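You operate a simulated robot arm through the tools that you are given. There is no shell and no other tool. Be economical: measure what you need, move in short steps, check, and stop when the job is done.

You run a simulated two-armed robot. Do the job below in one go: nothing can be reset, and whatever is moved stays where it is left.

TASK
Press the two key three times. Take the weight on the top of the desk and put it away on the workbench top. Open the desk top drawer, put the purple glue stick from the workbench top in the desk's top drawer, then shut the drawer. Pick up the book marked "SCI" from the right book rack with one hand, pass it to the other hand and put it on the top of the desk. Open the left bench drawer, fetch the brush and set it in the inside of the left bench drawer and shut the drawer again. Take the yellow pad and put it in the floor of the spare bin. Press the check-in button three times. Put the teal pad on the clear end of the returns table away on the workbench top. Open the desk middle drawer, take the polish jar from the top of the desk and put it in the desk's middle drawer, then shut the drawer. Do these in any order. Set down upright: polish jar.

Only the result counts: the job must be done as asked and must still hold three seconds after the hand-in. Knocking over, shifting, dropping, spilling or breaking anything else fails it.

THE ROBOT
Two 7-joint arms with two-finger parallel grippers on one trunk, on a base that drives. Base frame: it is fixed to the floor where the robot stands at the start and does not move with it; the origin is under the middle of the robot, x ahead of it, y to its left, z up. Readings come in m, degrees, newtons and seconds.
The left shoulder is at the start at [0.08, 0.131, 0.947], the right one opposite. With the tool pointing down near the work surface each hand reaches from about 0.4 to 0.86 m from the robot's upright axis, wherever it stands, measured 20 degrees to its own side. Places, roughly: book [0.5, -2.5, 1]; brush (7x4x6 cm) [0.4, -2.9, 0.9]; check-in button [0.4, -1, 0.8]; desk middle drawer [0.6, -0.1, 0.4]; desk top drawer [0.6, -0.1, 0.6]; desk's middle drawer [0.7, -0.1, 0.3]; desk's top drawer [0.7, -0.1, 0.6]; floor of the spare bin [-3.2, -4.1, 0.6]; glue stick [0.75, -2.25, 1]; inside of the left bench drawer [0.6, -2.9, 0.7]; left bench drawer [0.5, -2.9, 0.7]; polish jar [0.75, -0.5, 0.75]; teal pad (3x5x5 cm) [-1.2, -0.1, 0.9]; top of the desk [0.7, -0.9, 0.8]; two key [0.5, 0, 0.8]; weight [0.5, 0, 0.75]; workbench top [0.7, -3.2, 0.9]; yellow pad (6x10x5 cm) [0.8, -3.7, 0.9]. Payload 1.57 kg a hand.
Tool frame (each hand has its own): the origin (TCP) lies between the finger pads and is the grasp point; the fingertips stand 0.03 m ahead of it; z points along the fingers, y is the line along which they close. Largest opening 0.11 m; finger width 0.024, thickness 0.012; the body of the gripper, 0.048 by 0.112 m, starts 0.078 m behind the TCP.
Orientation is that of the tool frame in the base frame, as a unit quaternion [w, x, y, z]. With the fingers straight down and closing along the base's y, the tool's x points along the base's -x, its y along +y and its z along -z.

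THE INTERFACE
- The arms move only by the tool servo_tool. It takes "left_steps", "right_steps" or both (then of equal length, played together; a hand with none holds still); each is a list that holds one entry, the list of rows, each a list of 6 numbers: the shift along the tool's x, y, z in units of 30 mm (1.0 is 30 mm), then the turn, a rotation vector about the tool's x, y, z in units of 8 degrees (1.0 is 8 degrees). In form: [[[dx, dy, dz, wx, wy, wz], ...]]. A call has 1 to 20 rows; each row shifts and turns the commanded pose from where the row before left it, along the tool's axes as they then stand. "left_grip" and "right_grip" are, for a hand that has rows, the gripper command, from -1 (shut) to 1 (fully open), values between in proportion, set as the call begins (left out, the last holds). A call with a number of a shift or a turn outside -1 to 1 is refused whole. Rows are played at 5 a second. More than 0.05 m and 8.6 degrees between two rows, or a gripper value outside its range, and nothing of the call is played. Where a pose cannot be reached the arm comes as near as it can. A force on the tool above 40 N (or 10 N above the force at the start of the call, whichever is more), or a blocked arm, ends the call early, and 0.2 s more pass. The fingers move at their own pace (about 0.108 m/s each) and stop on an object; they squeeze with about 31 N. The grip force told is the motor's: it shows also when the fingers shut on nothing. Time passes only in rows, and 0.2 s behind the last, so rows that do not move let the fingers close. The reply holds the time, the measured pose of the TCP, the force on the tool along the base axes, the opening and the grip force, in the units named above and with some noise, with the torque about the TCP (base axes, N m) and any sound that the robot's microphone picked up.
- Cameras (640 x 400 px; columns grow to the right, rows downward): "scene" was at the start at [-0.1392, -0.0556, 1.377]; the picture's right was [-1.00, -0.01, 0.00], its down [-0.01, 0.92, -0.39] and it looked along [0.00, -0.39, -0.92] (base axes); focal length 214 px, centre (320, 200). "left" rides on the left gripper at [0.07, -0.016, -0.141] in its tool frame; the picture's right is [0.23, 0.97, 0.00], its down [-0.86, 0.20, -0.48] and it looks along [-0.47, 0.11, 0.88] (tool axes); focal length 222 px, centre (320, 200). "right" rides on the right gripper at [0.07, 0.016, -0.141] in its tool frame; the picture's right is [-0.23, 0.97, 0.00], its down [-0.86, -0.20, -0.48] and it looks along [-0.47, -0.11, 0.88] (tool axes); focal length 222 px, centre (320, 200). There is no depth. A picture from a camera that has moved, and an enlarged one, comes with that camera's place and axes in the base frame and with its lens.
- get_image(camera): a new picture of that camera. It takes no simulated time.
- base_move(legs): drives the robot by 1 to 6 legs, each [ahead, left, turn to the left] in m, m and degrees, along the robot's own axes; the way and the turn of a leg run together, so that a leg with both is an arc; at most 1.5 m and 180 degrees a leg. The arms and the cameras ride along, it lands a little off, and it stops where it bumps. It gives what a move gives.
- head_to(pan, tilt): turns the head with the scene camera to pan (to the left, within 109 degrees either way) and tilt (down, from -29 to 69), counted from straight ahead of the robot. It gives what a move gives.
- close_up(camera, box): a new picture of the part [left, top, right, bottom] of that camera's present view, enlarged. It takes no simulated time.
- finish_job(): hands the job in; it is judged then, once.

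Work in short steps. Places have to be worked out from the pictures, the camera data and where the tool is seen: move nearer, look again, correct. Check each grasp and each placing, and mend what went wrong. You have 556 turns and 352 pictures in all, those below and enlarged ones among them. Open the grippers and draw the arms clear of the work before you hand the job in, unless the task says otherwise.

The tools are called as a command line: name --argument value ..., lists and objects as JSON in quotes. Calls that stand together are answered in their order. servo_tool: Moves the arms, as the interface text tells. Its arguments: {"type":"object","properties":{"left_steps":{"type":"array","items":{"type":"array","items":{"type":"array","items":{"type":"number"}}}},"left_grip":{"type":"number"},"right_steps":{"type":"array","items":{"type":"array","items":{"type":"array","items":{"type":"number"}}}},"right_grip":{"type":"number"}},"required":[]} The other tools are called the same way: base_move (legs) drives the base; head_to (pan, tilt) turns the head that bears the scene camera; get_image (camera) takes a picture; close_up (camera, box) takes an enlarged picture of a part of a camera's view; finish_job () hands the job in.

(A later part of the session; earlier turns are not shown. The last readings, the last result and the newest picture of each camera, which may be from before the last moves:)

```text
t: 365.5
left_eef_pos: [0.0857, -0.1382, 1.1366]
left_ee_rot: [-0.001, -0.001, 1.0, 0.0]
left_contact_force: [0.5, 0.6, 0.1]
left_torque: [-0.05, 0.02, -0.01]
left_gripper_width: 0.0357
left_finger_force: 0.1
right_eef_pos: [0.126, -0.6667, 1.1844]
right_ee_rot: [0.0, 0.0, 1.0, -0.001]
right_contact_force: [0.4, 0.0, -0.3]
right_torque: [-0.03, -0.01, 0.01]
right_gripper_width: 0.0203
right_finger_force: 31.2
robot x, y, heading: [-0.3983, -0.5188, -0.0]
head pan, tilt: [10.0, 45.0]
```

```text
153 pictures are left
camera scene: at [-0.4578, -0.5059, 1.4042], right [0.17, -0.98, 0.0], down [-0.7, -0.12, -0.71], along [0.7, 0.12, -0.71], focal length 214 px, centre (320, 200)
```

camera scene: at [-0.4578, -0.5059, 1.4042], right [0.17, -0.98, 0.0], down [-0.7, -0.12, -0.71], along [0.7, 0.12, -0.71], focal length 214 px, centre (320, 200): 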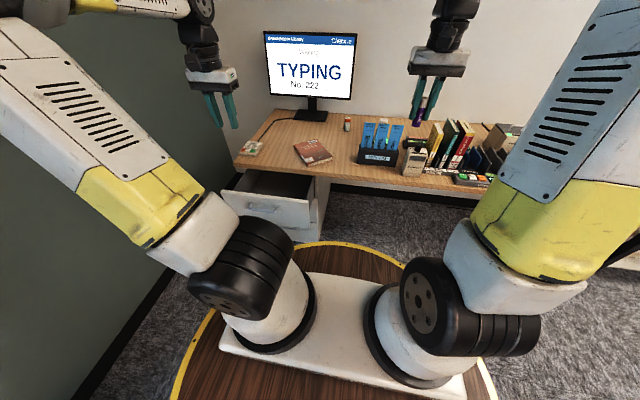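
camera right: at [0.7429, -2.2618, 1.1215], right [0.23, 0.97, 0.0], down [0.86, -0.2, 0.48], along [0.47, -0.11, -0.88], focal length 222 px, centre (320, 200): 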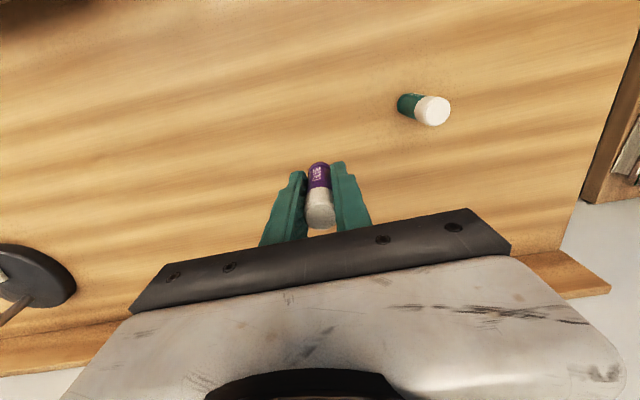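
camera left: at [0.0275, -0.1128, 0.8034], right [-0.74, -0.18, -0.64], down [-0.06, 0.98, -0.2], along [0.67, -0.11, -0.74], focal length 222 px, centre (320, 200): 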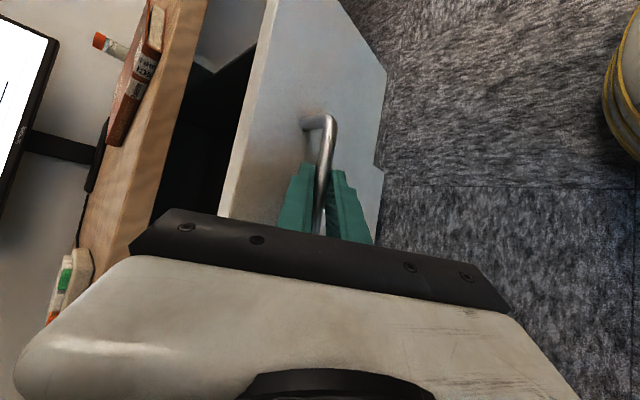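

Now shift base left 0.3 and bring the glue stick over the open drawer.

base_move --legs '[[0, 0.3, 0]]'

servo_tool --right_steps '[[[-0.6, 0.9, 0, 0, 0, 0], [-0.6, 0.9, 0, 0, 0, 0], [-0.6, 0.9, 0, 0, 0, 0], [-0.6, 0.9, 0, 0, 0, 0], [-0.6, 0.9, 0, 0, 0, 0], [-0.6, 0.9, 0.5, 0, 0, 0], [-0.6, 0.9, 0.8, 0, 0, 0], [-0.6, 0.9, 0.8, 0, 0, 0], [0, 0, 0.8, 0, 0, 0]]]'

get_image --camera "right"

get_image --camera "scene"

```text
t: 367.6
left_eef_pos: [0.0849, 0.1638, 1.136]
left_ee_rot: [-0.001, 0.0, 1.0, -0.001]
left_contact_force: [-0.2, -0.5, 0.5]
left_torque: [0.0, -0.01, 0.01]
left_gripper_width: 0.0358
left_finger_force: 0.1
right_eef_pos: [0.1258, -0.3655, 1.1845]
right_ee_rot: [0.0, 0.0, 1.0, 0.0]
right_contact_force: [0.1, -0.7, -0.7]
right_torque: [-0.01, -0.02, 0.0]
right_gripper_width: 0.0203
right_finger_force: 30.9
robot x, y, heading: [-0.396, -0.2239, 0.4]
head pan, tilt: [10.0, 45.0]
```

```text
t: 369.6
left_eef_pos: [0.0843, 0.1636, 1.1359]
left_ee_rot: [-0.001, -0.001, 1.0, 0.0]
left_contact_force: [0.6, 0.3, -0.9]
left_torque: [0.02, -0.02, -0.02]
left_gripper_width: 0.036
left_finger_force: 0.1
right_eef_pos: [0.2697, -0.1483, 1.0975]
right_ee_rot: [0.001, -0.001, 1.0, 0.001]
right_contact_force: [-0.3, 0.5, -0.6]
right_torque: [0.0, -0.03, -0.01]
right_gripper_width: 0.0204
right_finger_force: 31.1
robot x, y, heading: [-0.3942, -0.2215, 0.3]
head pan, tilt: [10.0, 45.0]
```

```text
152 pictures are left
camera right: at [0.2008, -0.1335, 1.2387], right [0.23, 0.97, 0.0], down [0.85, -0.2, 0.48], along [0.47, -0.11, -0.88], focal length 222 px, centre (320, 200)
```

right: 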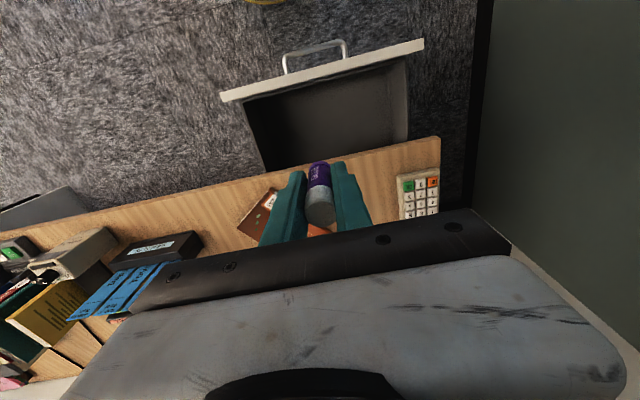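

```text
151 pictures are left
camera scene: at [-0.4581, -0.2052, 1.4042], right [0.17, -0.98, 0.0], down [-0.7, -0.12, -0.71], along [0.7, 0.12, -0.71], focal length 214 px, centre (320, 200)
```

scene: 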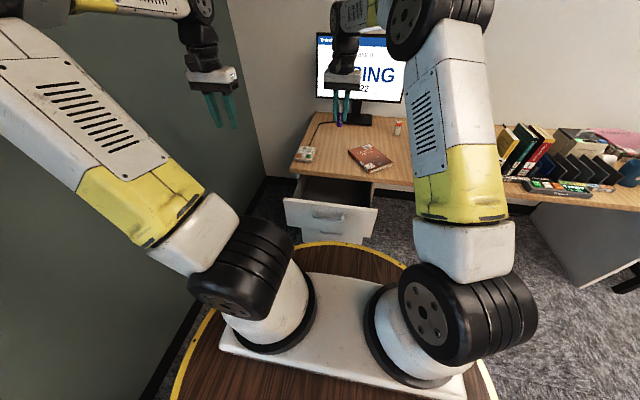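

Well placed over the open drawer. Descend.

servo_tool --right_steps '[[[0, 0.1, 1, 0, 0, 0], [0, 0.1, 1, 0, 0, 0], [0, 0.1, 1, 0, 0, 0], [0, 0.1, 1, 0, 0, 0], [0, 0.1, 1, 0, 0, 0], [0, 0, 1, 0, 0, 0], [0, 0, 1, 0, 0, 0], [0, 0, 1, 0, 0, 0], [0, 0, 1, 0, 0, 0], [0, 0, 1, 0, 0, 0], [0, 0, 1, 0, 0, 0], [0, 0, 1, 0, 0, 0]]]'

get_image --camera "right"

close_up --camera "scene" --box '[270, 130, 430, 250]'

```text
t: 372.2
left_eef_pos: [0.0834, 0.1643, 1.1353]
left_ee_rot: [0.0, -0.001, 1.0, 0.0]
left_contact_force: [-0.7, 0.3, -0.6]
left_torque: [0.03, 0.01, 0.0]
left_gripper_width: 0.0358
left_finger_force: 0.1
right_eef_pos: [0.269, -0.1345, 0.7384]
right_ee_rot: [0.001, 0.001, 1.0, 0.001]
right_contact_force: [0.0, -0.7, 0.4]
right_torque: [-0.01, -0.01, -0.02]
right_gripper_width: 0.0203
right_finger_force: 31.0
robot x, y, heading: [-0.3994, -0.2215, 0.2]
head pan, tilt: [10.0, 45.0]
```

```text
150 pictures are left
camera right: at [0.2009, -0.1187, 0.8791], right [0.23, 0.97, 0.0], down [0.85, -0.2, 0.48], along [0.47, -0.11, -0.88], focal length 222 px, centre (320, 200)
```

right: 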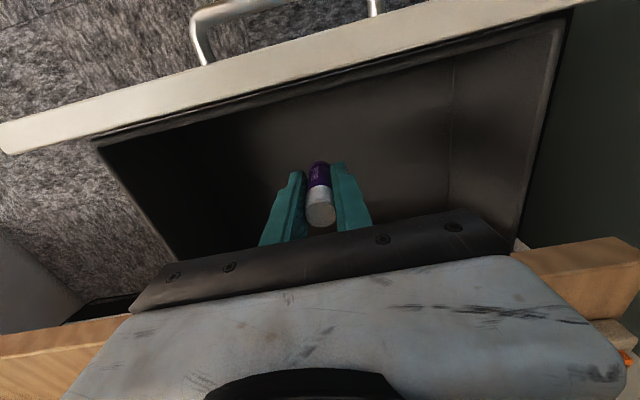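

```text
3.33 times, centred on (350, 190) of scene
camera zoom: at [-0.4582, -0.2052, 1.4042], right [0.17, -0.98, 0.0], down [-0.7, -0.12, -0.71], along [0.7, 0.12, -0.71], focal length 715 px, centre (220, 233)
```

zoom: 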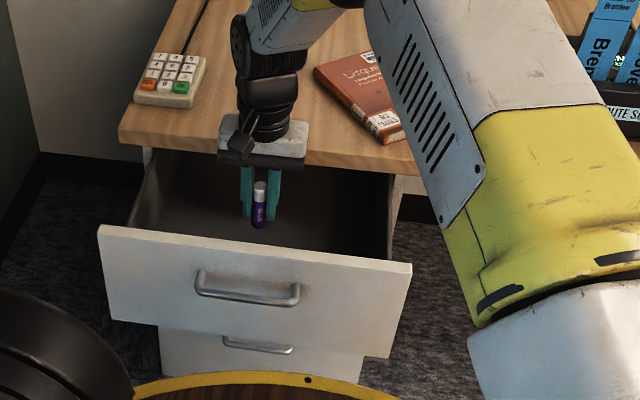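

Continue down slowly to the drawer floor.

servo_tool --right_steps '[[[0, 0, 0.5, 0, 0, 0], [0, 0, 0.5, 0, 0, 0], [0, 0, 0.3, 0, 0, 0], [0, 0, 0.3, 0, 0, 0], [0, 0, 0.25, 0, 0, 0], [0, 0, 0.25, 0, 0, 0], [0, 0, 0.2, 0, 0, 0], [0, 0, 0.2, 0, 0, 0]]]'

get_image --camera "right"

```text
t: 374.0
left_eef_pos: [0.0839, 0.1633, 1.1357]
left_ee_rot: [-0.001, -0.001, 1.0, 0.001]
left_contact_force: [0.3, -0.6, 0.0]
left_torque: [-0.01, -0.01, 0.04]
left_gripper_width: 0.0357
left_finger_force: 0.1
right_eef_pos: [0.2712, -0.1339, 0.6634]
right_ee_rot: [0.0, 0.0, 1.0, -0.001]
right_contact_force: [-0.5, -0.5, 0.4]
right_torque: [0.0, 0.01, 0.01]
right_gripper_width: 0.0203
right_finger_force: 30.9
robot x, y, heading: [-0.3974, -0.2187, 0.2]
head pan, tilt: [10.0, 45.0]
```

```text
148 pictures are left
camera right: at [0.2012, -0.1185, 0.8041], right [0.23, 0.97, 0.0], down [0.86, -0.2, 0.48], along [0.47, -0.11, -0.88], focal length 222 px, centre (320, 200)
```

right: 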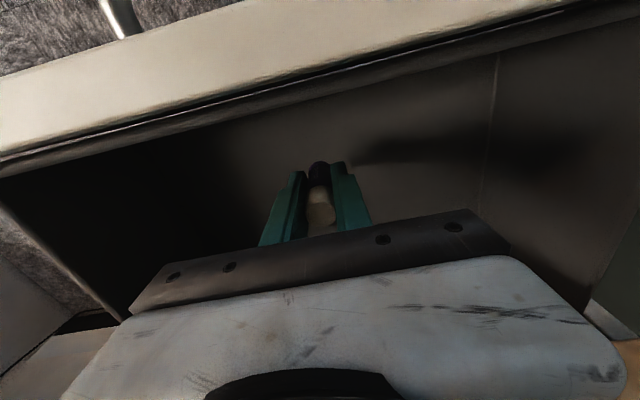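

servo_tool --right_steps '[[[0, 0, 0.2, 0, 0, 0], [0, 0, 0.2, 0, 0, 0], [0, 0, 0.2, 0, 0, 0], [0, 0, 0.2, 0, 0, 0], [0, 0, 0.2, 0, 0, 0]]]'

```text
t: 375.2
left_eef_pos: [0.085, 0.1636, 1.1356]
left_ee_rot: [-0.001, -0.001, 1.0, -0.001]
left_contact_force: [-0.2, 0.0, -0.7]
left_torque: [-0.01, 0.0, -0.05]
left_gripper_width: 0.0356
left_finger_force: 0.0
right_eef_pos: [0.2717, -0.1339, 0.6324]
right_ee_rot: [0.002, -0.001, 1.0, 0.0]
right_contact_force: [0.6, -0.3, -1.2]
right_torque: [0.0, 0.01, 0.03]
right_gripper_width: 0.0203
right_finger_force: 30.8
robot x, y, heading: [-0.3971, -0.2187, -0.1]
head pan, tilt: [10.0, 45.0]
```

servo_tool --right_steps '[[[0, 0, 0.2, 0, 0, 0], [0, 0, 0.15, 0, 0, 0], [0, 0, 0.15, 0, 0, 0], [0, 0, 0.15, 0, 0, 0]]]'

get_image --camera "right"

close_up --camera "scene" --box '[270, 130, 430, 250]'

```text
t: 376.2
left_eef_pos: [0.0846, 0.1636, 1.1361]
left_ee_rot: [-0.001, 0.0, 1.0, 0.0]
left_contact_force: [0.0, -0.2, 0.1]
left_torque: [-0.01, 0.04, -0.01]
left_gripper_width: 0.0359
left_finger_force: 0.0
right_eef_pos: [0.2714, -0.1332, 0.6131]
right_ee_rot: [0.001, 0.0, 1.0, 0.0]
right_contact_force: [-0.5, 0.1, 0.1]
right_torque: [0.06, 0.01, 0.0]
right_gripper_width: 0.0202
right_finger_force: 31.2
robot x, y, heading: [-0.4009, -0.2228, -0.1]
head pan, tilt: [10.0, 45.0]
```

```text
147 pictures are left
camera right: at [0.2018, -0.118, 0.7545], right [0.23, 0.97, 0.0], down [0.85, -0.2, 0.48], along [0.47, -0.11, -0.88], focal length 222 px, centre (320, 200)
```

right: 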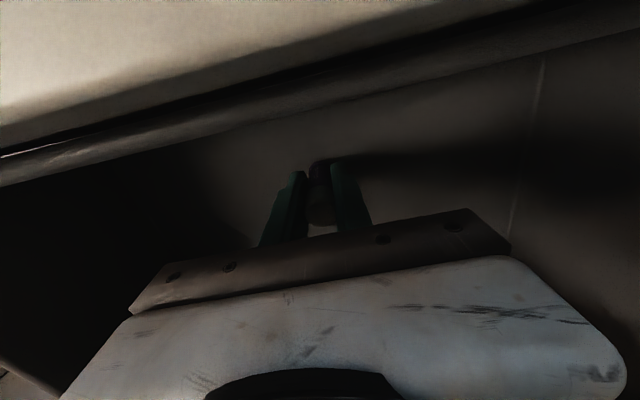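

```text
3.33 times, centred on (350, 190) of scene
camera zoom: at [-0.458, -0.2052, 1.4042], right [0.17, -0.98, 0.0], down [-0.7, -0.12, -0.71], along [0.7, 0.12, -0.71], focal length 715 px, centre (220, 233)
```

zoom: 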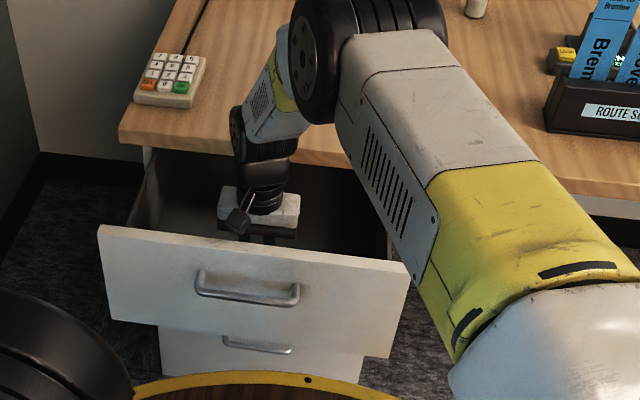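

Shift 2.5 cm inward so the camera clears the drawer front, then lower further.

servo_tool --right_steps '[[[-0.4, 0, 0, 0, 0, 0], [-0.4, 0, 0, 0, 0, 0], [0, 0, 0.2, 0, 0, 0], [0, 0, 0.2, 0, 0, 0], [0, 0, 0.2, 0, 0, 0], [0, 0, 0.2, 0, 0, 0]]]'

```text
t: 377.4
left_eef_pos: [0.0837, 0.1632, 1.1358]
left_ee_rot: [-0.001, -0.001, 1.0, 0.0]
left_contact_force: [-0.5, 0.1, -0.3]
left_torque: [0.01, 0.0, 0.01]
left_gripper_width: 0.0358
left_finger_force: 0.1
right_eef_pos: [0.2971, -0.1323, 0.6002]
right_ee_rot: [0.004, -0.002, 1.0, 0.001]
right_contact_force: [-0.2, 0.5, 6.5]
right_torque: [-0.03, 0.01, 0.0]
right_gripper_width: 0.0203
right_finger_force: 31.4
robot x, y, heading: [-0.3967, -0.2203, -0.0]
head pan, tilt: [10.0, 45.0]
stopped in row 6 (right hand): the force on the tool passed its limit at 45 N (the readings are from after the stop); the commanded pose is now the measured one
```

Contact with the drawer floor. Release and rise straight up.

servo_tool --right_steps '[[[0, 0, -0.06, 0, 0, 0], [0, 0, 0, 0, 0, 0], [0, 0, 0, 0, 0, 0]]]' --right_grip -0.1

servo_tool --right_steps '[[[0, 0, -0.5, 0, 0, 0], [0, 0, -1, 0, 0, 0], [0, 0, -1, 0, 0, 0], [0, 0, -1, 0, 0, 0], [0, 0, -1, 0, 0, 0], [0, 0, -1, 0, 0, 0], [0, 0, -1, 0, 0, 0], [0, 0, -1, 0, 0, 0], [0, 0, -1, 0, 0, 0], [0, 0, -1, 0, 0, 0], [0, 0, -1, 0, 0, 0], [0, 0, -1, 0, 0, 0], [0, 0, -1, 0, 0, 0]]]'

get_image --camera "right"

```text
t: 378.2
left_eef_pos: [0.0839, 0.1633, 1.1362]
left_ee_rot: [-0.001, -0.001, 1.0, -0.001]
left_contact_force: [-0.5, 0.1, -0.5]
left_torque: [0.0, 0.04, -0.01]
left_gripper_width: 0.0358
left_finger_force: 0.0
right_eef_pos: [0.2974, -0.1318, 0.6003]
right_ee_rot: [0.002, -0.002, 1.0, 0.001]
right_contact_force: [0.6, -0.5, -0.6]
right_torque: [-0.03, 0.0, 0.01]
right_gripper_width: 0.0495
right_finger_force: 0.1
robot x, y, heading: [-0.3988, -0.2214, 0.1]
head pan, tilt: [10.0, 45.0]
```

```text
t: 381.0
left_eef_pos: [0.0838, 0.1631, 1.1361]
left_ee_rot: [0.0, -0.001, 1.0, 0.0]
left_contact_force: [-0.3, -0.3, 0.0]
left_torque: [0.01, 0.04, -0.01]
left_gripper_width: 0.0357
left_finger_force: 0.0
right_eef_pos: [0.296, -0.1327, 0.9753]
right_ee_rot: [0.003, -0.001, 1.0, 0.001]
right_contact_force: [0.6, -0.1, -0.2]
right_torque: [0.01, -0.05, 0.03]
right_gripper_width: 0.0492
right_finger_force: 0.1
robot x, y, heading: [-0.3974, -0.2194, -0.1]
head pan, tilt: [10.0, 45.0]
```

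```text
145 pictures are left
camera right: at [0.226, -0.1176, 1.1177], right [0.23, 0.97, 0.0], down [0.85, -0.2, 0.48], along [0.47, -0.11, -0.88], focal length 222 px, centre (320, 200)
```

right: 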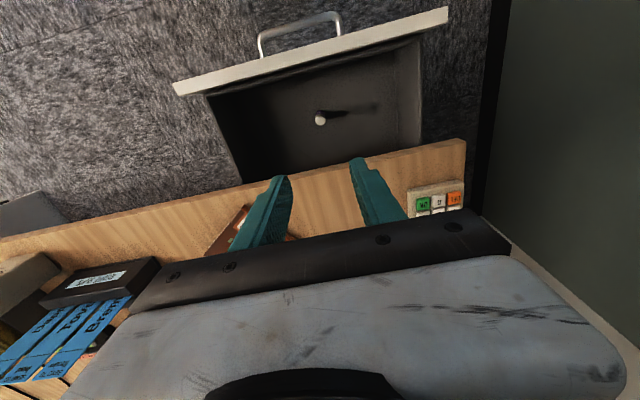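

Glue stick stands in the drawer. Now pitch the right hand 45° and position it before the drawer face, right of the handle.

servo_tool --right_steps '[[[0.9, -0.5, 0, 0, 0, 0], [0.9, -0.5, 0, 0, 0, 0], [0.9, -0.5, 0, 0, 0, 0], [0.9, -0.5, 0, 0, 0, 0], [0.9, -0.5, 0, 0, 0, 0], [0.9, -0.5, 0, 0, 0, 0], [0.9, -0.6, 0, 0, 0, 0], [0, 0, 0, 0, -0.94, 0], [0, 0, 0, 0, -0.94, 0], [0, 0, 0, 0, -0.94, 0], [0, 0, 0, 0, -0.94, 0], [0, 0, 0, 0, -0.94, 0], [0, 0, 0, 0, -0.94, 0]]]' --right_grip -1

servo_tool --right_steps '[[[0.7, 0, 0.7, 0, 0, 0], [0.7, 0, 0.7, 0, 0, 0], [0.7, 0, 0.7, 0, 0, 0], [0.7, 0, 0.7, 0, 0, 0], [0.7, 0, 0.7, 0, 0, 0], [0.7, 0, 0.7, 0, 0, 0], [0.7, 0, 0.7, 0, 0, 0], [0.7, 0, 0.7, 0, 0, 0], [0.7, 0, 0.7, 0, 0, 0], [0.7, 0, 0.7, 0, 0, 0]]]'

get_image --camera "right"

close_up --camera "scene" --box '[250, 130, 450, 260]'

```text
t: 383.8
left_eef_pos: [0.0843, 0.1626, 1.1365]
left_ee_rot: [-0.001, -0.001, 1.0, 0.0]
left_contact_force: [0.7, -1.0, 0.1]
left_torque: [0.08, 0.03, -0.01]
left_gripper_width: 0.0357
left_finger_force: 0.0
right_eef_pos: [0.1077, -0.2427, 0.9765]
right_ee_rot: [0.386, 0.0, 0.922, 0.001]
right_contact_force: [1.2, -1.3, 0.3]
right_torque: [0.03, 0.0, 0.01]
right_gripper_width: 0.0
right_finger_force: 21.3
robot x, y, heading: [-0.4021, -0.2222, 0.2]
head pan, tilt: [10.0, 45.0]
```

```text
t: 386.0
left_eef_pos: [0.0837, 0.1634, 1.1366]
left_ee_rot: [0.0, -0.001, 1.0, 0.0]
left_contact_force: [-0.7, -0.6, 0.5]
left_torque: [0.0, -0.03, 0.0]
left_gripper_width: 0.036
left_finger_force: 0.1
right_eef_pos: [0.1083, -0.2396, 0.6776]
right_ee_rot: [0.386, -0.001, 0.922, 0.002]
right_contact_force: [0.2, 0.1, 1.2]
right_torque: [0.02, -0.01, 0.01]
right_gripper_width: 0.0
right_finger_force: 21.1
robot x, y, heading: [-0.399, -0.2208, 0.1]
head pan, tilt: [10.0, 45.0]
```

```text
144 pictures are left
camera right: at [-0.0406, -0.2249, 0.7273], right [0.16, 0.97, 0.16], down [0.26, -0.2, 0.94], along [0.95, -0.11, -0.28], focal length 222 px, centre (320, 200)
```

right: 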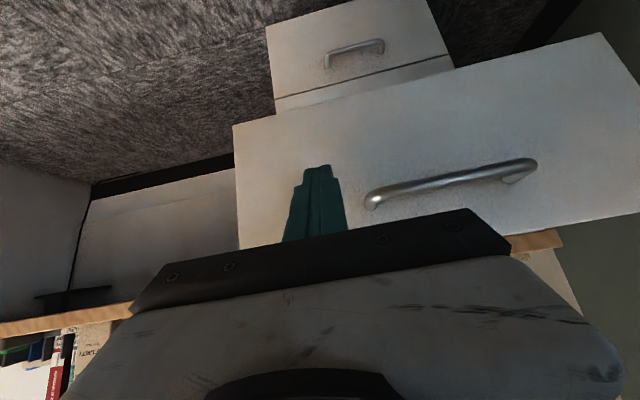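

```text
3.08 times, centred on (350, 195) of scene
camera zoom: at [-0.4582, -0.2052, 1.4042], right [0.17, -0.98, 0.0], down [-0.7, -0.12, -0.71], along [0.7, 0.12, -0.71], focal length 660 px, centre (228, 215)
```

zoom: 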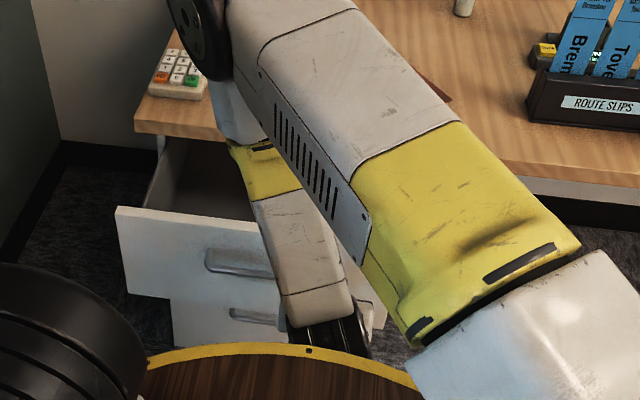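

Clear. Drive ahead 0.24 m to push the drawer in.

base_move --legs '[[0.24, 0, 0]]'

servo_tool --right_steps '[[[-0.2, 0, 0.2, 0, 0, 0], [-0.2, 0, 0.2, 0, 0, 0], [-0.2, 0, 0.2, 0, 0, 0], [-0.2, 0, 0.2, 0, 0, 0], [-0.2, 0, 0.2, 0, 0, 0], [-0.1, 0, 0.1, 0, 0, 0]]]'

get_image --camera "right"

get_image --camera "scene"

```text
t: 387.8
left_eef_pos: [0.3233, 0.1646, 1.1357]
left_ee_rot: [-0.001, -0.002, 1.0, 0.0]
left_contact_force: [0.1, 0.5, -0.1]
left_torque: [0.02, 0.01, 0.02]
left_gripper_width: 0.0358
left_finger_force: 0.0
right_eef_pos: [0.3499, -0.2379, 0.6787]
right_ee_rot: [0.386, -0.002, 0.922, 0.002]
right_contact_force: [-0.2, 0.1, -0.1]
right_torque: [-0.01, 0.03, 0.0]
right_gripper_width: 0.0
right_finger_force: 21.3
robot x, y, heading: [-0.1587, -0.2241, 0.2]
head pan, tilt: [10.0, 45.0]
```

```text
t: 388.6
left_eef_pos: [0.3231, 0.1655, 1.1357]
left_ee_rot: [-0.001, -0.002, 1.0, 0.001]
left_contact_force: [-0.2, 0.0, -0.3]
left_torque: [-0.04, 0.03, 0.0]
left_gripper_width: 0.0358
left_finger_force: 0.1
right_eef_pos: [0.3676, -0.2402, 0.6769]
right_ee_rot: [0.38, -0.003, 0.925, 0.001]
right_contact_force: [-5.7, -0.1, 2.8]
right_torque: [-0.05, 0.01, 0.05]
right_gripper_width: 0.0
right_finger_force: 21.2
robot x, y, heading: [-0.1628, -0.2175, 0.2]
head pan, tilt: [10.0, 45.0]
stopped in row 4 (right hand): the force on the tool passed its limit at 68 N (the readings are from after the stop); the commanded pose is now the measured one
```

```text
142 pictures are left
camera right: at [0.2191, -0.224, 0.7278], right [0.16, 0.97, 0.16], down [0.27, -0.2, 0.94], along [0.95, -0.1, -0.3], focal length 222 px, centre (320, 200)
```

right: 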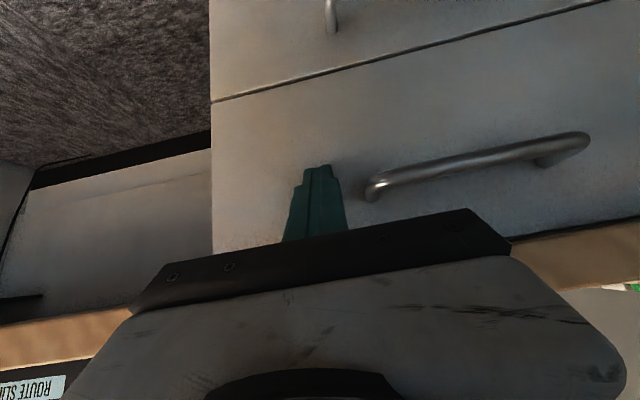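

```text
141 pictures are left
camera scene: at [-0.2185, -0.2048, 1.4042], right [0.18, -0.98, 0.0], down [-0.7, -0.13, -0.71], along [0.7, 0.13, -0.71], focal length 214 px, centre (320, 200)
```

scene: 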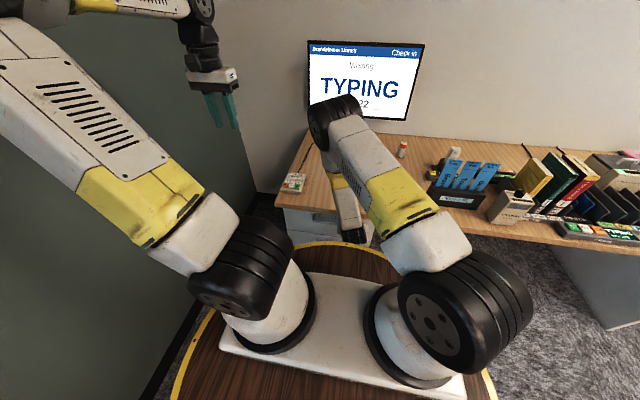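

Drawer shut. Back the base off and look.

base_move --legs '[[-0.25, 0, 0]]'

servo_tool --right_steps '[[[-0.7, -0.3, -0.7, 0, 0, 0], [-0.7, -0.3, -0.7, 0, 0, 0], [-0.7, -0.3, -0.7, 0, 0, 0], [-0.7, -0.3, -0.7, 0, 0, 0], [-0.7, -0.3, -0.7, 0, 0, 0], [-0.7, -0.3, -0.7, 0, 0, 0], [-0.7, -0.3, -0.7, 0, 0, 0], [-0.7, -0.3, -0.7, 0, 0, 0], [-0.7, -0.3, -0.7, 0, 0, 0], [-0.7, -0.3, -0.7, 0, 0, 0], [-0.7, -0.3, -0.7, 0, 0, 0], [-0.7, -0.3, -0.7, 0, 0, 0], [-0.7, -0.3, -0.7, 0, 0, 0]]]'

get_image --camera "scene"

close_up --camera "scene" --box '[270, 120, 430, 240]'

```text
t: 390.4
left_eef_pos: [0.0746, 0.1639, 1.1351]
left_ee_rot: [-0.001, -0.002, 1.0, 0.0]
left_contact_force: [-0.8, -0.1, 0.3]
left_torque: [-0.01, 0.01, -0.05]
left_gripper_width: 0.0356
left_finger_force: 0.1
right_eef_pos: [0.1213, -0.2398, 0.6765]
right_ee_rot: [0.38, -0.003, 0.925, 0.001]
right_contact_force: [0.3, -0.2, -0.6]
right_torque: [-0.05, -0.02, 0.0]
right_gripper_width: 0.0
right_finger_force: 21.3
robot x, y, heading: [-0.4073, -0.2211, 0.4]
head pan, tilt: [10.0, 45.0]
```

```text
t: 393.2
left_eef_pos: [0.0761, 0.1641, 1.1361]
left_ee_rot: [0.0, -0.002, 1.0, 0.0]
left_contact_force: [0.2, -0.2, -0.6]
left_torque: [0.0, 0.02, -0.01]
left_gripper_width: 0.0356
left_finger_force: 0.1
right_eef_pos: [0.1264, -0.3543, 1.0633]
right_ee_rot: [0.381, -0.001, 0.925, 0.001]
right_contact_force: [-0.1, -0.8, -0.5]
right_torque: [-0.04, 0.03, 0.0]
right_gripper_width: 0.0001
right_finger_force: 21.1
right hand out of reach, approached as far as the arm can: row 8
robot x, y, heading: [-0.4075, -0.2208, 0.4]
head pan, tilt: [10.0, 45.0]
```

```text
140 pictures are left
camera scene: at [-0.4659, -0.2054, 1.4042], right [0.18, -0.98, 0.0], down [-0.7, -0.12, -0.71], along [0.7, 0.12, -0.71], focal length 214 px, centre (320, 200)
```

scene: 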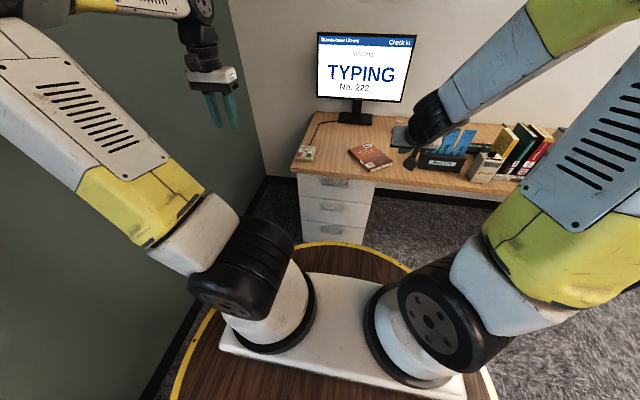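

```text
3.33 times, centred on (350, 180) of scene
camera zoom: at [-0.4659, -0.2054, 1.4042], right [0.18, -0.98, 0.0], down [-0.7, -0.12, -0.71], along [0.7, 0.12, -0.71], focal length 715 px, centre (220, 267)
```

zoom: 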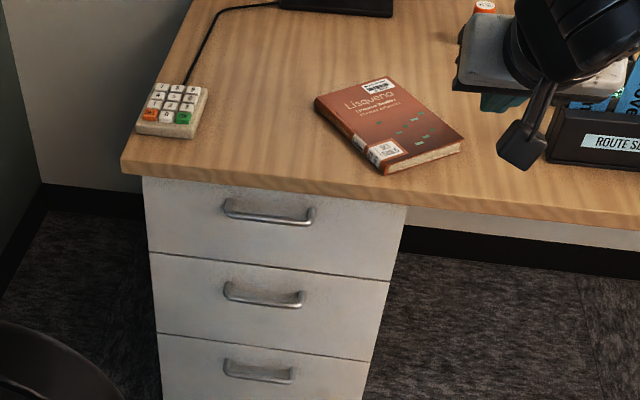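

Drawer shut, book intact. Middle bar is ≈(0.364, -0.143, 0.486). Turn the left hand to the 90°-yaw 45°-pitch pose (as for the bench drawer).

servo_tool --left_steps '[[[0, 0, 0, 0, 0, 0.9375], [0, 0, 0, 0, 0, 0.9375], [0, 0, 0, 0, 0, 0.9375], [0, 0, 0, 0, 0, 0.9375], [0, 0, 0, 0, 0, 0.9375], [0, 0, 0, 0, 0, 0.9375], [0, 0, 0, 0, 0, 0.9375], [0, 0, 0, 0, 0, 0.9375], [0, 0, 0, 0, 0, 0.9375], [0, 0, 0, 0, 0, 0.9375], [0, 0, 0, 0, 0, 0.9375], [0, 0, 0, 0, 0, 0.9375], [0, 0, 0, -0.9375, 0, 0], [0, 0, 0, -0.9375, 0, 0], [0, 0, 0, -0.9375, 0, 0], [0, 0, 0, -0.9375, 0, 0], [0, 0, 0, -0.9375, 0, 0], [0, 0, 0, -0.9375, 0, 0]]]'

servo_tool --left_steps '[[[-0.6, -0.5, 0.957, 0, 0, 0], [-0.6, -0.5, 0.957, 0, 0, 0], [-0.6, -0.5, 0.957, 0, 0, 0], [-0.6, -0.5, 0.957, 0, 0, 0], [-0.6, -0.5, 0.957, 0, 0, 0], [-0.6, -0.5, 0.957, 0, 0, 0], [-0.6, -0.5, 0.957, 0, 0, 0], [-0.6, -0.5, 0.957, 0, 0, 0], [-0.6, -0.5, 0.957, 0, 0, 0], [-0.6, -0.5, 0.957, 0, 0, 0], [-0.6, -0.5, 0.957, 0, 0, 0], [-0.6, -0.5, 0.957, 0, 0, 0], [-0.6, -0.5, 0.957, 0, 0, 0], [-0.6, -0.5, 0.957, 0, 0, 0], [-0.6, -0.5, 0.957, 0, 0, 0], [-0.6, -0.5, 0.957, 0, 0, 0], [-0.6, -0.5, 0.957, 0, 0, 0]]]'

get_image --camera "scene"

get_image --camera "left"

```text
t: 397.0
left_eef_pos: [0.0756, 0.1647, 1.137]
left_ee_rot: [0.27, 0.652, 0.654, 0.271]
left_contact_force: [0.3, 0.5, -0.1]
left_torque: [0.0, 0.01, 0.0]
left_gripper_width: 0.0359
left_finger_force: 0.1
right_eef_pos: [0.1269, -0.3552, 1.0627]
right_ee_rot: [0.38, -0.003, 0.925, 0.002]
right_contact_force: [0.1, 0.0, 0.2]
right_torque: [0.0, 0.01, 0.0]
right_gripper_width: 0.0001
right_finger_force: 21.9
robot x, y, heading: [-0.4058, -0.2228, 0.0]
head pan, tilt: [10.0, 45.0]
```

```text
t: 400.6
left_eef_pos: [0.2058, -0.0474, 0.6867]
left_ee_rot: [0.27, 0.652, 0.655, 0.27]
left_contact_force: [0.0, 0.1, 0.9]
left_torque: [-0.02, 0.02, -0.01]
left_gripper_width: 0.0357
left_finger_force: 0.0
left hand out of reach, approached as far as the arm can: row 14, 15, 16, 17
right_eef_pos: [0.1264, -0.3552, 1.0634]
right_ee_rot: [0.381, -0.002, 0.925, 0.001]
right_contact_force: [-0.1, -0.2, 0.5]
right_torque: [-0.01, 0.01, -0.01]
right_gripper_width: 0.0
right_finger_force: 20.9
robot x, y, heading: [-0.405, -0.2198, -0.0]
head pan, tilt: [10.0, 45.0]
```

```text
138 pictures are left
camera scene: at [-0.4661, -0.2057, 1.4042], right [0.18, -0.98, 0.0], down [-0.7, -0.12, -0.71], along [0.7, 0.12, -0.71], focal length 214 px, centre (320, 200)
```

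scene: 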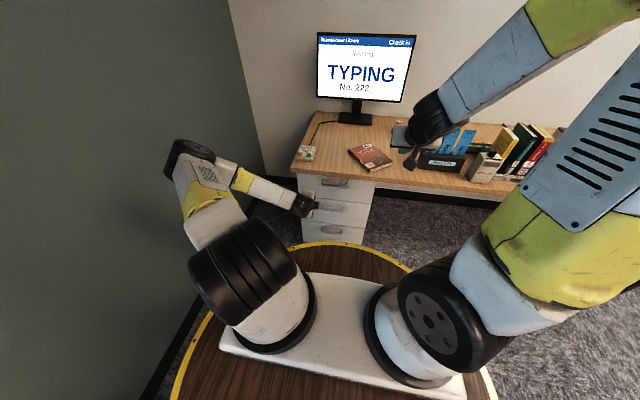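

```text
137 pictures are left
camera left: at [0.0952, 0.0201, 0.7751], right [0.69, 0.23, 0.69], down [-0.19, -0.86, 0.48], along [0.7, -0.46, -0.55], focal length 222 px, centre (320, 200)
```

left: 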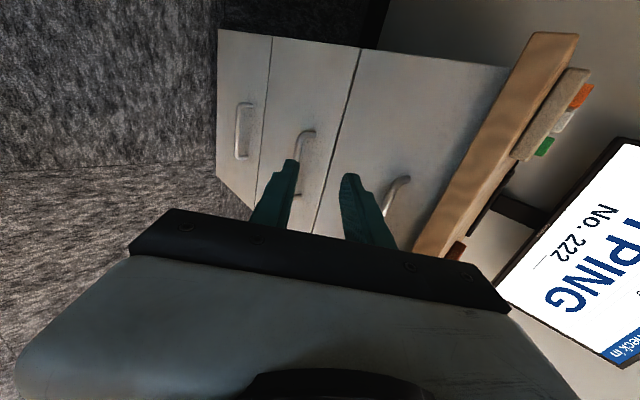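

Out of reach at 45°. Try a steeper hand (30° from vertical) and descend.

servo_tool --left_steps '[[[0, 0, 0, 0.94, 0, 0], [0, 0, 0, 0.94, 0, 0], [-0.5, 0, 0, 0, 0, 0], [-0.5, -0.3, 0.6, 0, 0, 0], [-0.5, -0.3, 0.6, 0, 0, 0], [-0.5, -0.3, 0.6, 0, 0, 0], [-0.5, -0.3, 0.6, 0, 0, 0], [-0.4, -0.3, 0.6, 0, 0, 0], [0, -0.4, 0.7, 0, 0, 0], [0, -0.4, 0.7, 0, 0, 0], [0, -0.4, 0.7, 0, 0, 0]]]'

get_image --camera "scene"

get_image --camera "left"

```text
t: 403.0
left_eef_pos: [0.1429, -0.0178, 0.6087]
left_ee_rot: [0.182, 0.682, 0.684, 0.182]
left_contact_force: [0.0, 0.4, -0.3]
left_torque: [-0.01, 0.02, -0.01]
left_gripper_width: 0.0357
left_finger_force: 0.1
left hand out of reach, approached as far as the arm can: row 2, 3, 4, 5, 6, 7, 8, 9, 10, 11
right_eef_pos: [0.1276, -0.3547, 1.0637]
right_ee_rot: [0.381, -0.003, 0.925, 0.001]
right_contact_force: [-0.2, -0.1, 0.5]
right_torque: [0.02, 0.0, 0.02]
right_gripper_width: 0.0
right_finger_force: 21.6
robot x, y, heading: [-0.4083, -0.2234, 0.1]
head pan, tilt: [10.0, 45.0]
```

```text
136 pictures are left
camera scene: at [-0.4661, -0.2056, 1.4042], right [0.18, -0.98, 0.0], down [-0.7, -0.12, -0.71], along [0.7, 0.12, -0.71], focal length 214 px, centre (320, 200)
```

scene: 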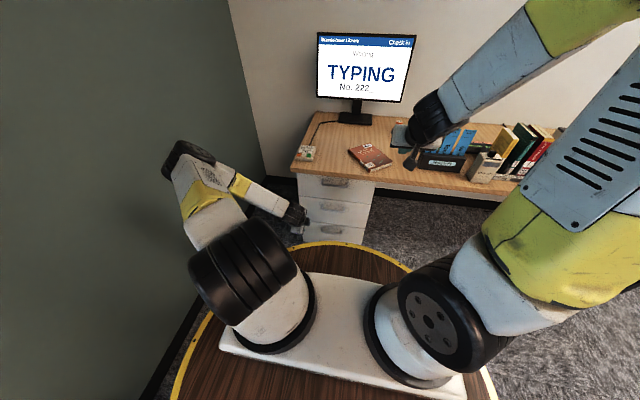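

```text
135 pictures are left
camera left: at [0.0586, 0.0507, 0.7224], right [0.84, 0.23, 0.48], down [-0.06, -0.85, 0.52], along [0.53, -0.47, -0.71], focal length 222 px, centre (320, 200)
```

left: 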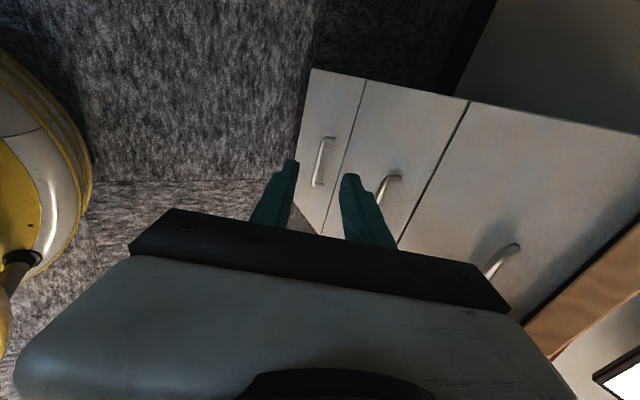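

Probably too folded; extend forward instead to test reach.

servo_tool --left_steps '[[[-0.67, 0.58, 0.33, 0, 0, 0], [-0.67, 0.58, 0.33, 0, 0, 0], [-0.67, 0.58, 0.33, 0, 0, 0], [-0.67, 0.58, 0.33, 0, 0, 0], [-0.67, 0.58, 0.33, 0, 0, 0], [-0.67, 0.58, 0.33, 0, 0, 0]]]'

servo_tool --left_steps '[[[0, -0.4, 0.7, 0, 0, 0], [0, -0.4, 0.7, 0, 0, 0], [0, -0.4, 0.7, 0, 0, 0], [0, -0.4, 0.7, 0, 0, 0]]]'

get_image --camera "left"

```text
t: 404.4
left_eef_pos: [0.1749, -0.0323, 0.6371]
left_ee_rot: [0.184, 0.681, 0.684, 0.183]
left_contact_force: [0.0, 0.6, -0.4]
left_torque: [0.0, 0.03, 0.0]
left_gripper_width: 0.0357
left_finger_force: 0.1
left hand out of reach, approached as far as the arm can: row 1, 2, 3, 4, 5, 6
right_eef_pos: [0.1264, -0.3559, 1.064]
right_ee_rot: [0.38, -0.003, 0.925, 0.001]
right_contact_force: [0.0, -0.4, -0.6]
right_torque: [0.01, 0.07, -0.06]
right_gripper_width: 0.0
right_finger_force: 21.6
robot x, y, heading: [-0.406, -0.2229, 0.6]
head pan, tilt: [10.0, 45.0]
```

```text
t: 405.4
left_eef_pos: [0.158, 0.0086, 0.589]
left_ee_rot: [0.182, 0.682, 0.685, 0.182]
left_contact_force: [-0.1, 0.1, 0.4]
left_torque: [-0.01, 0.02, -0.01]
left_gripper_width: 0.0359
left_finger_force: 0.1
left hand out of reach, approached as far as the arm can: row 1, 2, 3, 4
right_eef_pos: [0.1256, -0.3548, 1.0644]
right_ee_rot: [0.381, -0.002, 0.925, 0.001]
right_contact_force: [-0.3, -1.0, -0.2]
right_torque: [0.01, -0.03, 0.01]
right_gripper_width: 0.0
right_finger_force: 21.2
robot x, y, heading: [-0.4036, -0.2229, 0.2]
head pan, tilt: [10.0, 45.0]
```

```text
134 pictures are left
camera left: at [0.0741, 0.0772, 0.7042], right [0.84, 0.23, 0.48], down [-0.06, -0.86, 0.51], along [0.53, -0.46, -0.71], focal length 222 px, centre (320, 200)
```

left: 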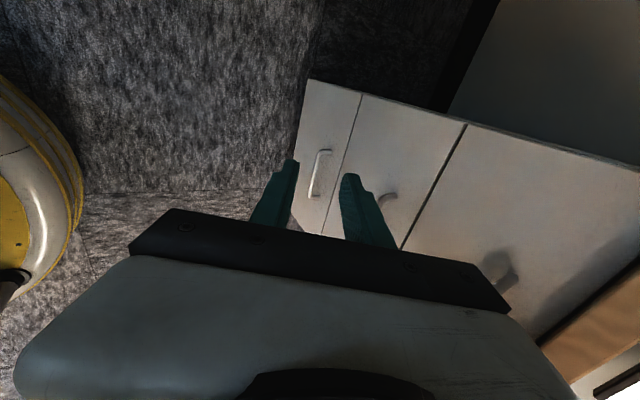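

Reach improves further to the robot's left; shift base right 0.4 and swing the hand left relative to the robot, then test depth.

base_move --legs '[[0, -0.4, 0]]'

servo_tool --left_steps '[[[1, 0, 0, 0, 0, 0], [1, 0, 0, 0, 0, 0], [1, 0, 0, 0, 0, 0], [1, 0, 0, 0, 0, 0], [1, 0, 0, 0, 0, 0], [1, 0, 0, 0, 0, 0], [1, 0, 0, 0, 0, 0], [0, -0.4, 0.7, 0, 0, 0], [0, -0.4, 0.7, 0, 0, 0], [0, -0.4, 0.7, 0, 0, 0], [0, -0.4, 0.7, 0, 0, 0], [0, -0.4, 0.7, 0, 0, 0]]]'

get_image --camera "left"

get_image --camera "scene"

```text
t: 407.9
left_eef_pos: [0.1601, -0.392, 0.5905]
left_ee_rot: [0.181, 0.682, 0.685, 0.181]
left_contact_force: [0.4, 0.0, -0.2]
left_torque: [0.0, 0.01, 0.01]
left_gripper_width: 0.0359
left_finger_force: 0.1
right_eef_pos: [0.1278, -0.7564, 1.0639]
right_ee_rot: [0.38, -0.002, 0.925, 0.001]
right_contact_force: [-0.4, 1.1, -0.5]
right_torque: [-0.02, -0.02, 0.0]
right_gripper_width: 0.0
right_finger_force: 21.1
robot x, y, heading: [-0.4056, -0.6245, 0.3]
head pan, tilt: [10.0, 45.0]
```

```text
t: 410.5
left_eef_pos: [0.1384, -0.288, 0.578]
left_ee_rot: [0.188, 0.676, 0.687, 0.188]
left_contact_force: [0.0, 0.0, -0.2]
left_torque: [-0.03, 0.0, 0.01]
left_gripper_width: 0.0358
left_finger_force: 0.0
left hand out of reach, approached as far as the arm can: row 4, 5, 6, 7, 8, 9, 10, 11, 12
right_eef_pos: [0.126, -0.7554, 1.0642]
right_ee_rot: [0.38, -0.002, 0.925, 0.0]
right_contact_force: [0.5, 0.2, -0.2]
right_torque: [-0.03, -0.04, -0.04]
right_gripper_width: 0.0
right_finger_force: 20.6
robot x, y, heading: [-0.4043, -0.621, 0.2]
head pan, tilt: [10.0, 45.0]
```

```text
133 pictures are left
camera left: at [0.0505, -0.2201, 0.6894], right [0.83, 0.24, 0.5], down [-0.06, -0.85, 0.52], along [0.55, -0.46, -0.7], focal length 222 px, centre (320, 200)
```

left: 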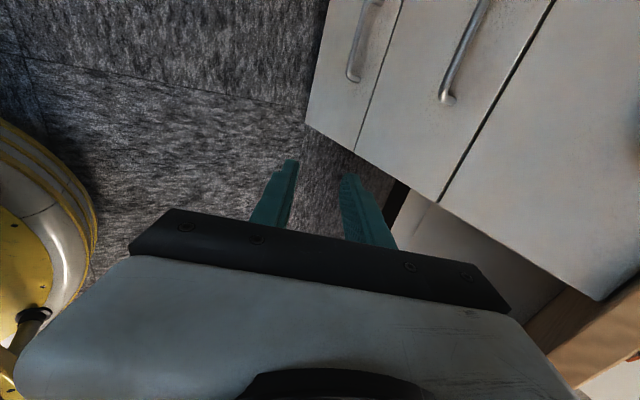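

```text
132 pictures are left
camera scene: at [-0.4653, -0.6057, 1.4042], right [0.18, -0.98, 0.0], down [-0.7, -0.12, -0.71], along [0.7, 0.12, -0.71], focal length 214 px, centre (320, 200)
```

scene: 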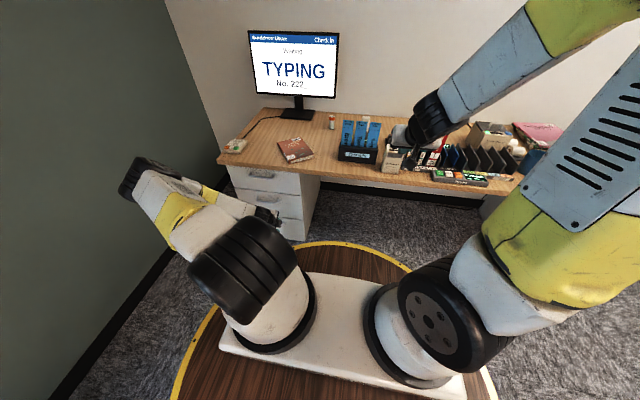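

Try the opposite roll (tool rolled −180° about its axis) for the left hand: raise a little and roll back.

servo_tool --left_steps '[[[0, 0.3, -0.8, 0, 0, 0], [0, 0.3, -0.8, 0, 0, 0], [0, 0.3, -0.8, 0, 0, 0], [0, 0.3, -0.8, 0, 0, 0], [0, 0.3, -0.8, 0, 0, 0], [0, 0, 0, 0, 0, -0.9375], [0, 0, 0, 0, 0, -0.9375], [0, 0, 0, 0, 0, -0.9375], [0, 0, 0, 0, 0, -0.9375], [0, 0, 0, 0, 0, -0.9375], [0, 0, 0, 0, 0, -0.9375], [0, 0, 0, 0, 0, -0.9375], [0, 0, 0, 0, 0, -0.9375], [0, 0, 0, 0, 0, -0.9375], [0, 0, 0, 0, 0, -0.9375], [0, 0, 0, 0, 0, -0.9375], [0, 0, 0, 0, 0, -0.9375]]]'

servo_tool --left_steps '[[[0, 0, 0, 0, 0, -0.9375], [0, 0, 0, 0, 0, -0.9375], [0, 0, 0, 0, 0, -0.9375], [0, 0, 0, 0, 0, -0.9375], [0, 0, 0, 0, 0, -0.9375], [0, 0, 0, 0, 0, -0.9375], [0, 0, 0, 0, 0, -0.9375], [0, 0, 0, 0, 0, -0.9375], [0, 0, 0, 0, 0, -0.9375], [0, 0, 0, 0, 0, -0.9375], [0, 0, 0, 0, 0, -0.9375], [0, 0, 0, 0, 0, -0.9375]]]'

servo_tool --left_steps '[[[0, 0.4, 0.7, 0, 0, 0], [0, 0.4, 0.7, 0, 0, 0], [0, 0.4, 0.7, 0, 0, 0], [0, 0.4, 0.7, 0, 0, 0], [0, 0.4, 0.7, 0, 0, 0], [0, 0.4, 0.7, 0, 0, 0], [0, 0.4, 0.7, 0, 0, 0], [0, 0.4, 0.7, 0, 0, 0], [0, 0.4, 0.7, 0, 0, 0]]]'

get_image --camera "scene"

```text
t: 414.1
left_eef_pos: [0.1183, -0.2893, 0.7036]
left_ee_rot: [0.257, -0.002, 0.966, 0.0]
left_contact_force: [0.5, -0.4, 0.0]
left_torque: [-0.01, 0.02, -0.01]
left_gripper_width: 0.0358
left_finger_force: 0.3
right_eef_pos: [0.1277, -0.7561, 1.0629]
right_ee_rot: [0.38, -0.002, 0.925, 0.001]
right_contact_force: [-0.2, -1.0, -0.5]
right_torque: [-0.01, 0.02, 0.0]
right_gripper_width: 0.0
right_finger_force: 21.1
robot x, y, heading: [-0.4049, -0.6242, -0.0]
head pan, tilt: [10.0, 45.0]
```

```text
t: 416.7
left_eef_pos: [0.1171, -0.2898, 0.7038]
left_ee_rot: [-0.181, 0.685, -0.681, 0.182]
left_contact_force: [-0.4, 0.1, -0.3]
left_torque: [-0.01, 0.0, 0.0]
left_gripper_width: 0.0359
left_finger_force: 0.1
right_eef_pos: [0.1274, -0.7558, 1.0627]
right_ee_rot: [0.381, -0.003, 0.925, 0.001]
right_contact_force: [-0.1, 0.8, -0.3]
right_torque: [0.0, 0.02, -0.02]
right_gripper_width: 0.0
right_finger_force: 21.1
robot x, y, heading: [-0.4086, -0.6218, 0.1]
head pan, tilt: [10.0, 45.0]
```

```text
t: 418.7
left_eef_pos: [0.1177, -0.2888, 0.5739]
left_ee_rot: [-0.182, 0.684, -0.683, 0.181]
left_contact_force: [-0.6, -0.8, -0.1]
left_torque: [-0.01, -0.01, 0.0]
left_gripper_width: 0.0355
left_finger_force: 0.1
left hand out of reach, approached as far as the arm can: row 6, 7, 8, 9
right_eef_pos: [0.1274, -0.7547, 1.0634]
right_ee_rot: [0.38, -0.002, 0.925, 0.001]
right_contact_force: [0.3, -0.1, -1.0]
right_torque: [-0.02, 0.02, 0.02]
right_gripper_width: 0.0
right_finger_force: 21.4
robot x, y, heading: [-0.4035, -0.623, 0.1]
head pan, tilt: [10.0, 45.0]
```

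```text
131 pictures are left
camera scene: at [-0.4651, -0.6058, 1.4042], right [0.18, -0.98, 0.0], down [-0.7, -0.12, -0.71], along [0.7, 0.12, -0.71], focal length 214 px, centre (320, 200)
```

scene: 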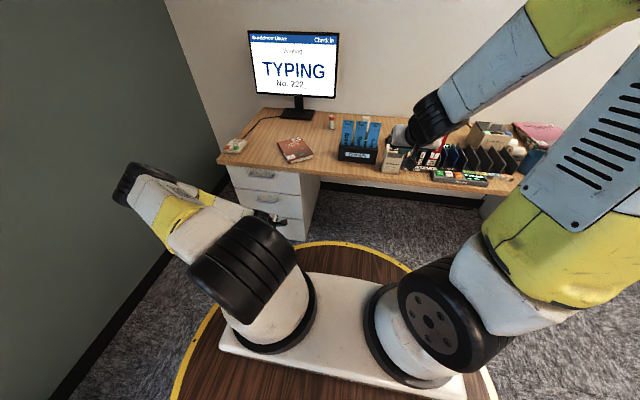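

Limit seems geometric. Test with the arm more extended: back the base 0.25 and reach forward/down.

base_move --legs '[[-0.25, 0, 0]]'

servo_tool --left_steps '[[[0, -0.87, 0.5, 0, 0, 0], [0, -0.87, 0.5, 0, 0, 0], [0, -0.87, 0.5, 0, 0, 0], [0, -0.87, 0.5, 0, 0, 0], [0, -0.87, 0.5, 0, 0, 0], [0, -0.87, 0.5, 0, 0, 0], [0, -0.87, 0.5, 0, 0, 0], [0, 0.4, 0.7, 0, 0, 0], [0, 0.4, 0.7, 0, 0, 0], [0, 0.4, 0.7, 0, 0, 0], [0, 0.4, 0.7, 0, 0, 0]]]'

get_image --camera "scene"

```text
t: 420.5
left_eef_pos: [-0.1327, -0.2893, 0.5725]
left_ee_rot: [-0.183, 0.684, -0.682, 0.181]
left_contact_force: [-0.1, 0.1, -0.2]
left_torque: [-0.01, 0.02, 0.0]
left_gripper_width: 0.0356
left_finger_force: 0.0
right_eef_pos: [-0.1225, -0.7557, 1.0633]
right_ee_rot: [0.38, -0.003, 0.925, 0.001]
right_contact_force: [0.6, 1.0, -1.1]
right_torque: [-0.02, 0.02, -0.01]
right_gripper_width: 0.0
right_finger_force: 21.2
robot x, y, heading: [-0.6508, -0.6173, 0.3]
head pan, tilt: [10.0, 45.0]
```

```text
t: 422.9
left_eef_pos: [0.0277, -0.2518, 0.5889]
left_ee_rot: [-0.182, 0.685, -0.682, 0.182]
left_contact_force: [-0.3, -0.5, 0.3]
left_torque: [-0.04, 0.03, 0.02]
left_gripper_width: 0.0357
left_finger_force: 0.0
left hand out of reach, approached as far as the arm can: row 4, 5, 6, 7, 8, 9, 10, 11
right_eef_pos: [-0.1235, -0.7557, 1.0635]
right_ee_rot: [0.38, -0.004, 0.925, 0.001]
right_contact_force: [0.4, -1.1, 0.4]
right_torque: [-0.03, 0.0, -0.01]
right_gripper_width: 0.0
right_finger_force: 20.9
robot x, y, heading: [-0.6536, -0.6251, 0.1]
head pan, tilt: [10.0, 45.0]
```

```text
130 pictures are left
camera scene: at [-0.7149, -0.6066, 1.4042], right [0.18, -0.98, 0.0], down [-0.7, -0.13, -0.71], along [0.7, 0.13, -0.71], focal length 214 px, centre (320, 200)
```

scene: 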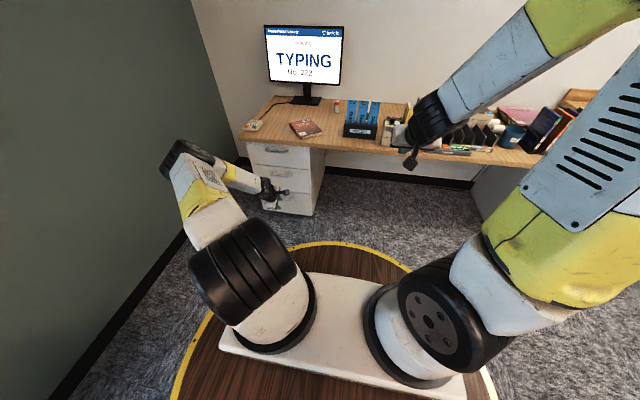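

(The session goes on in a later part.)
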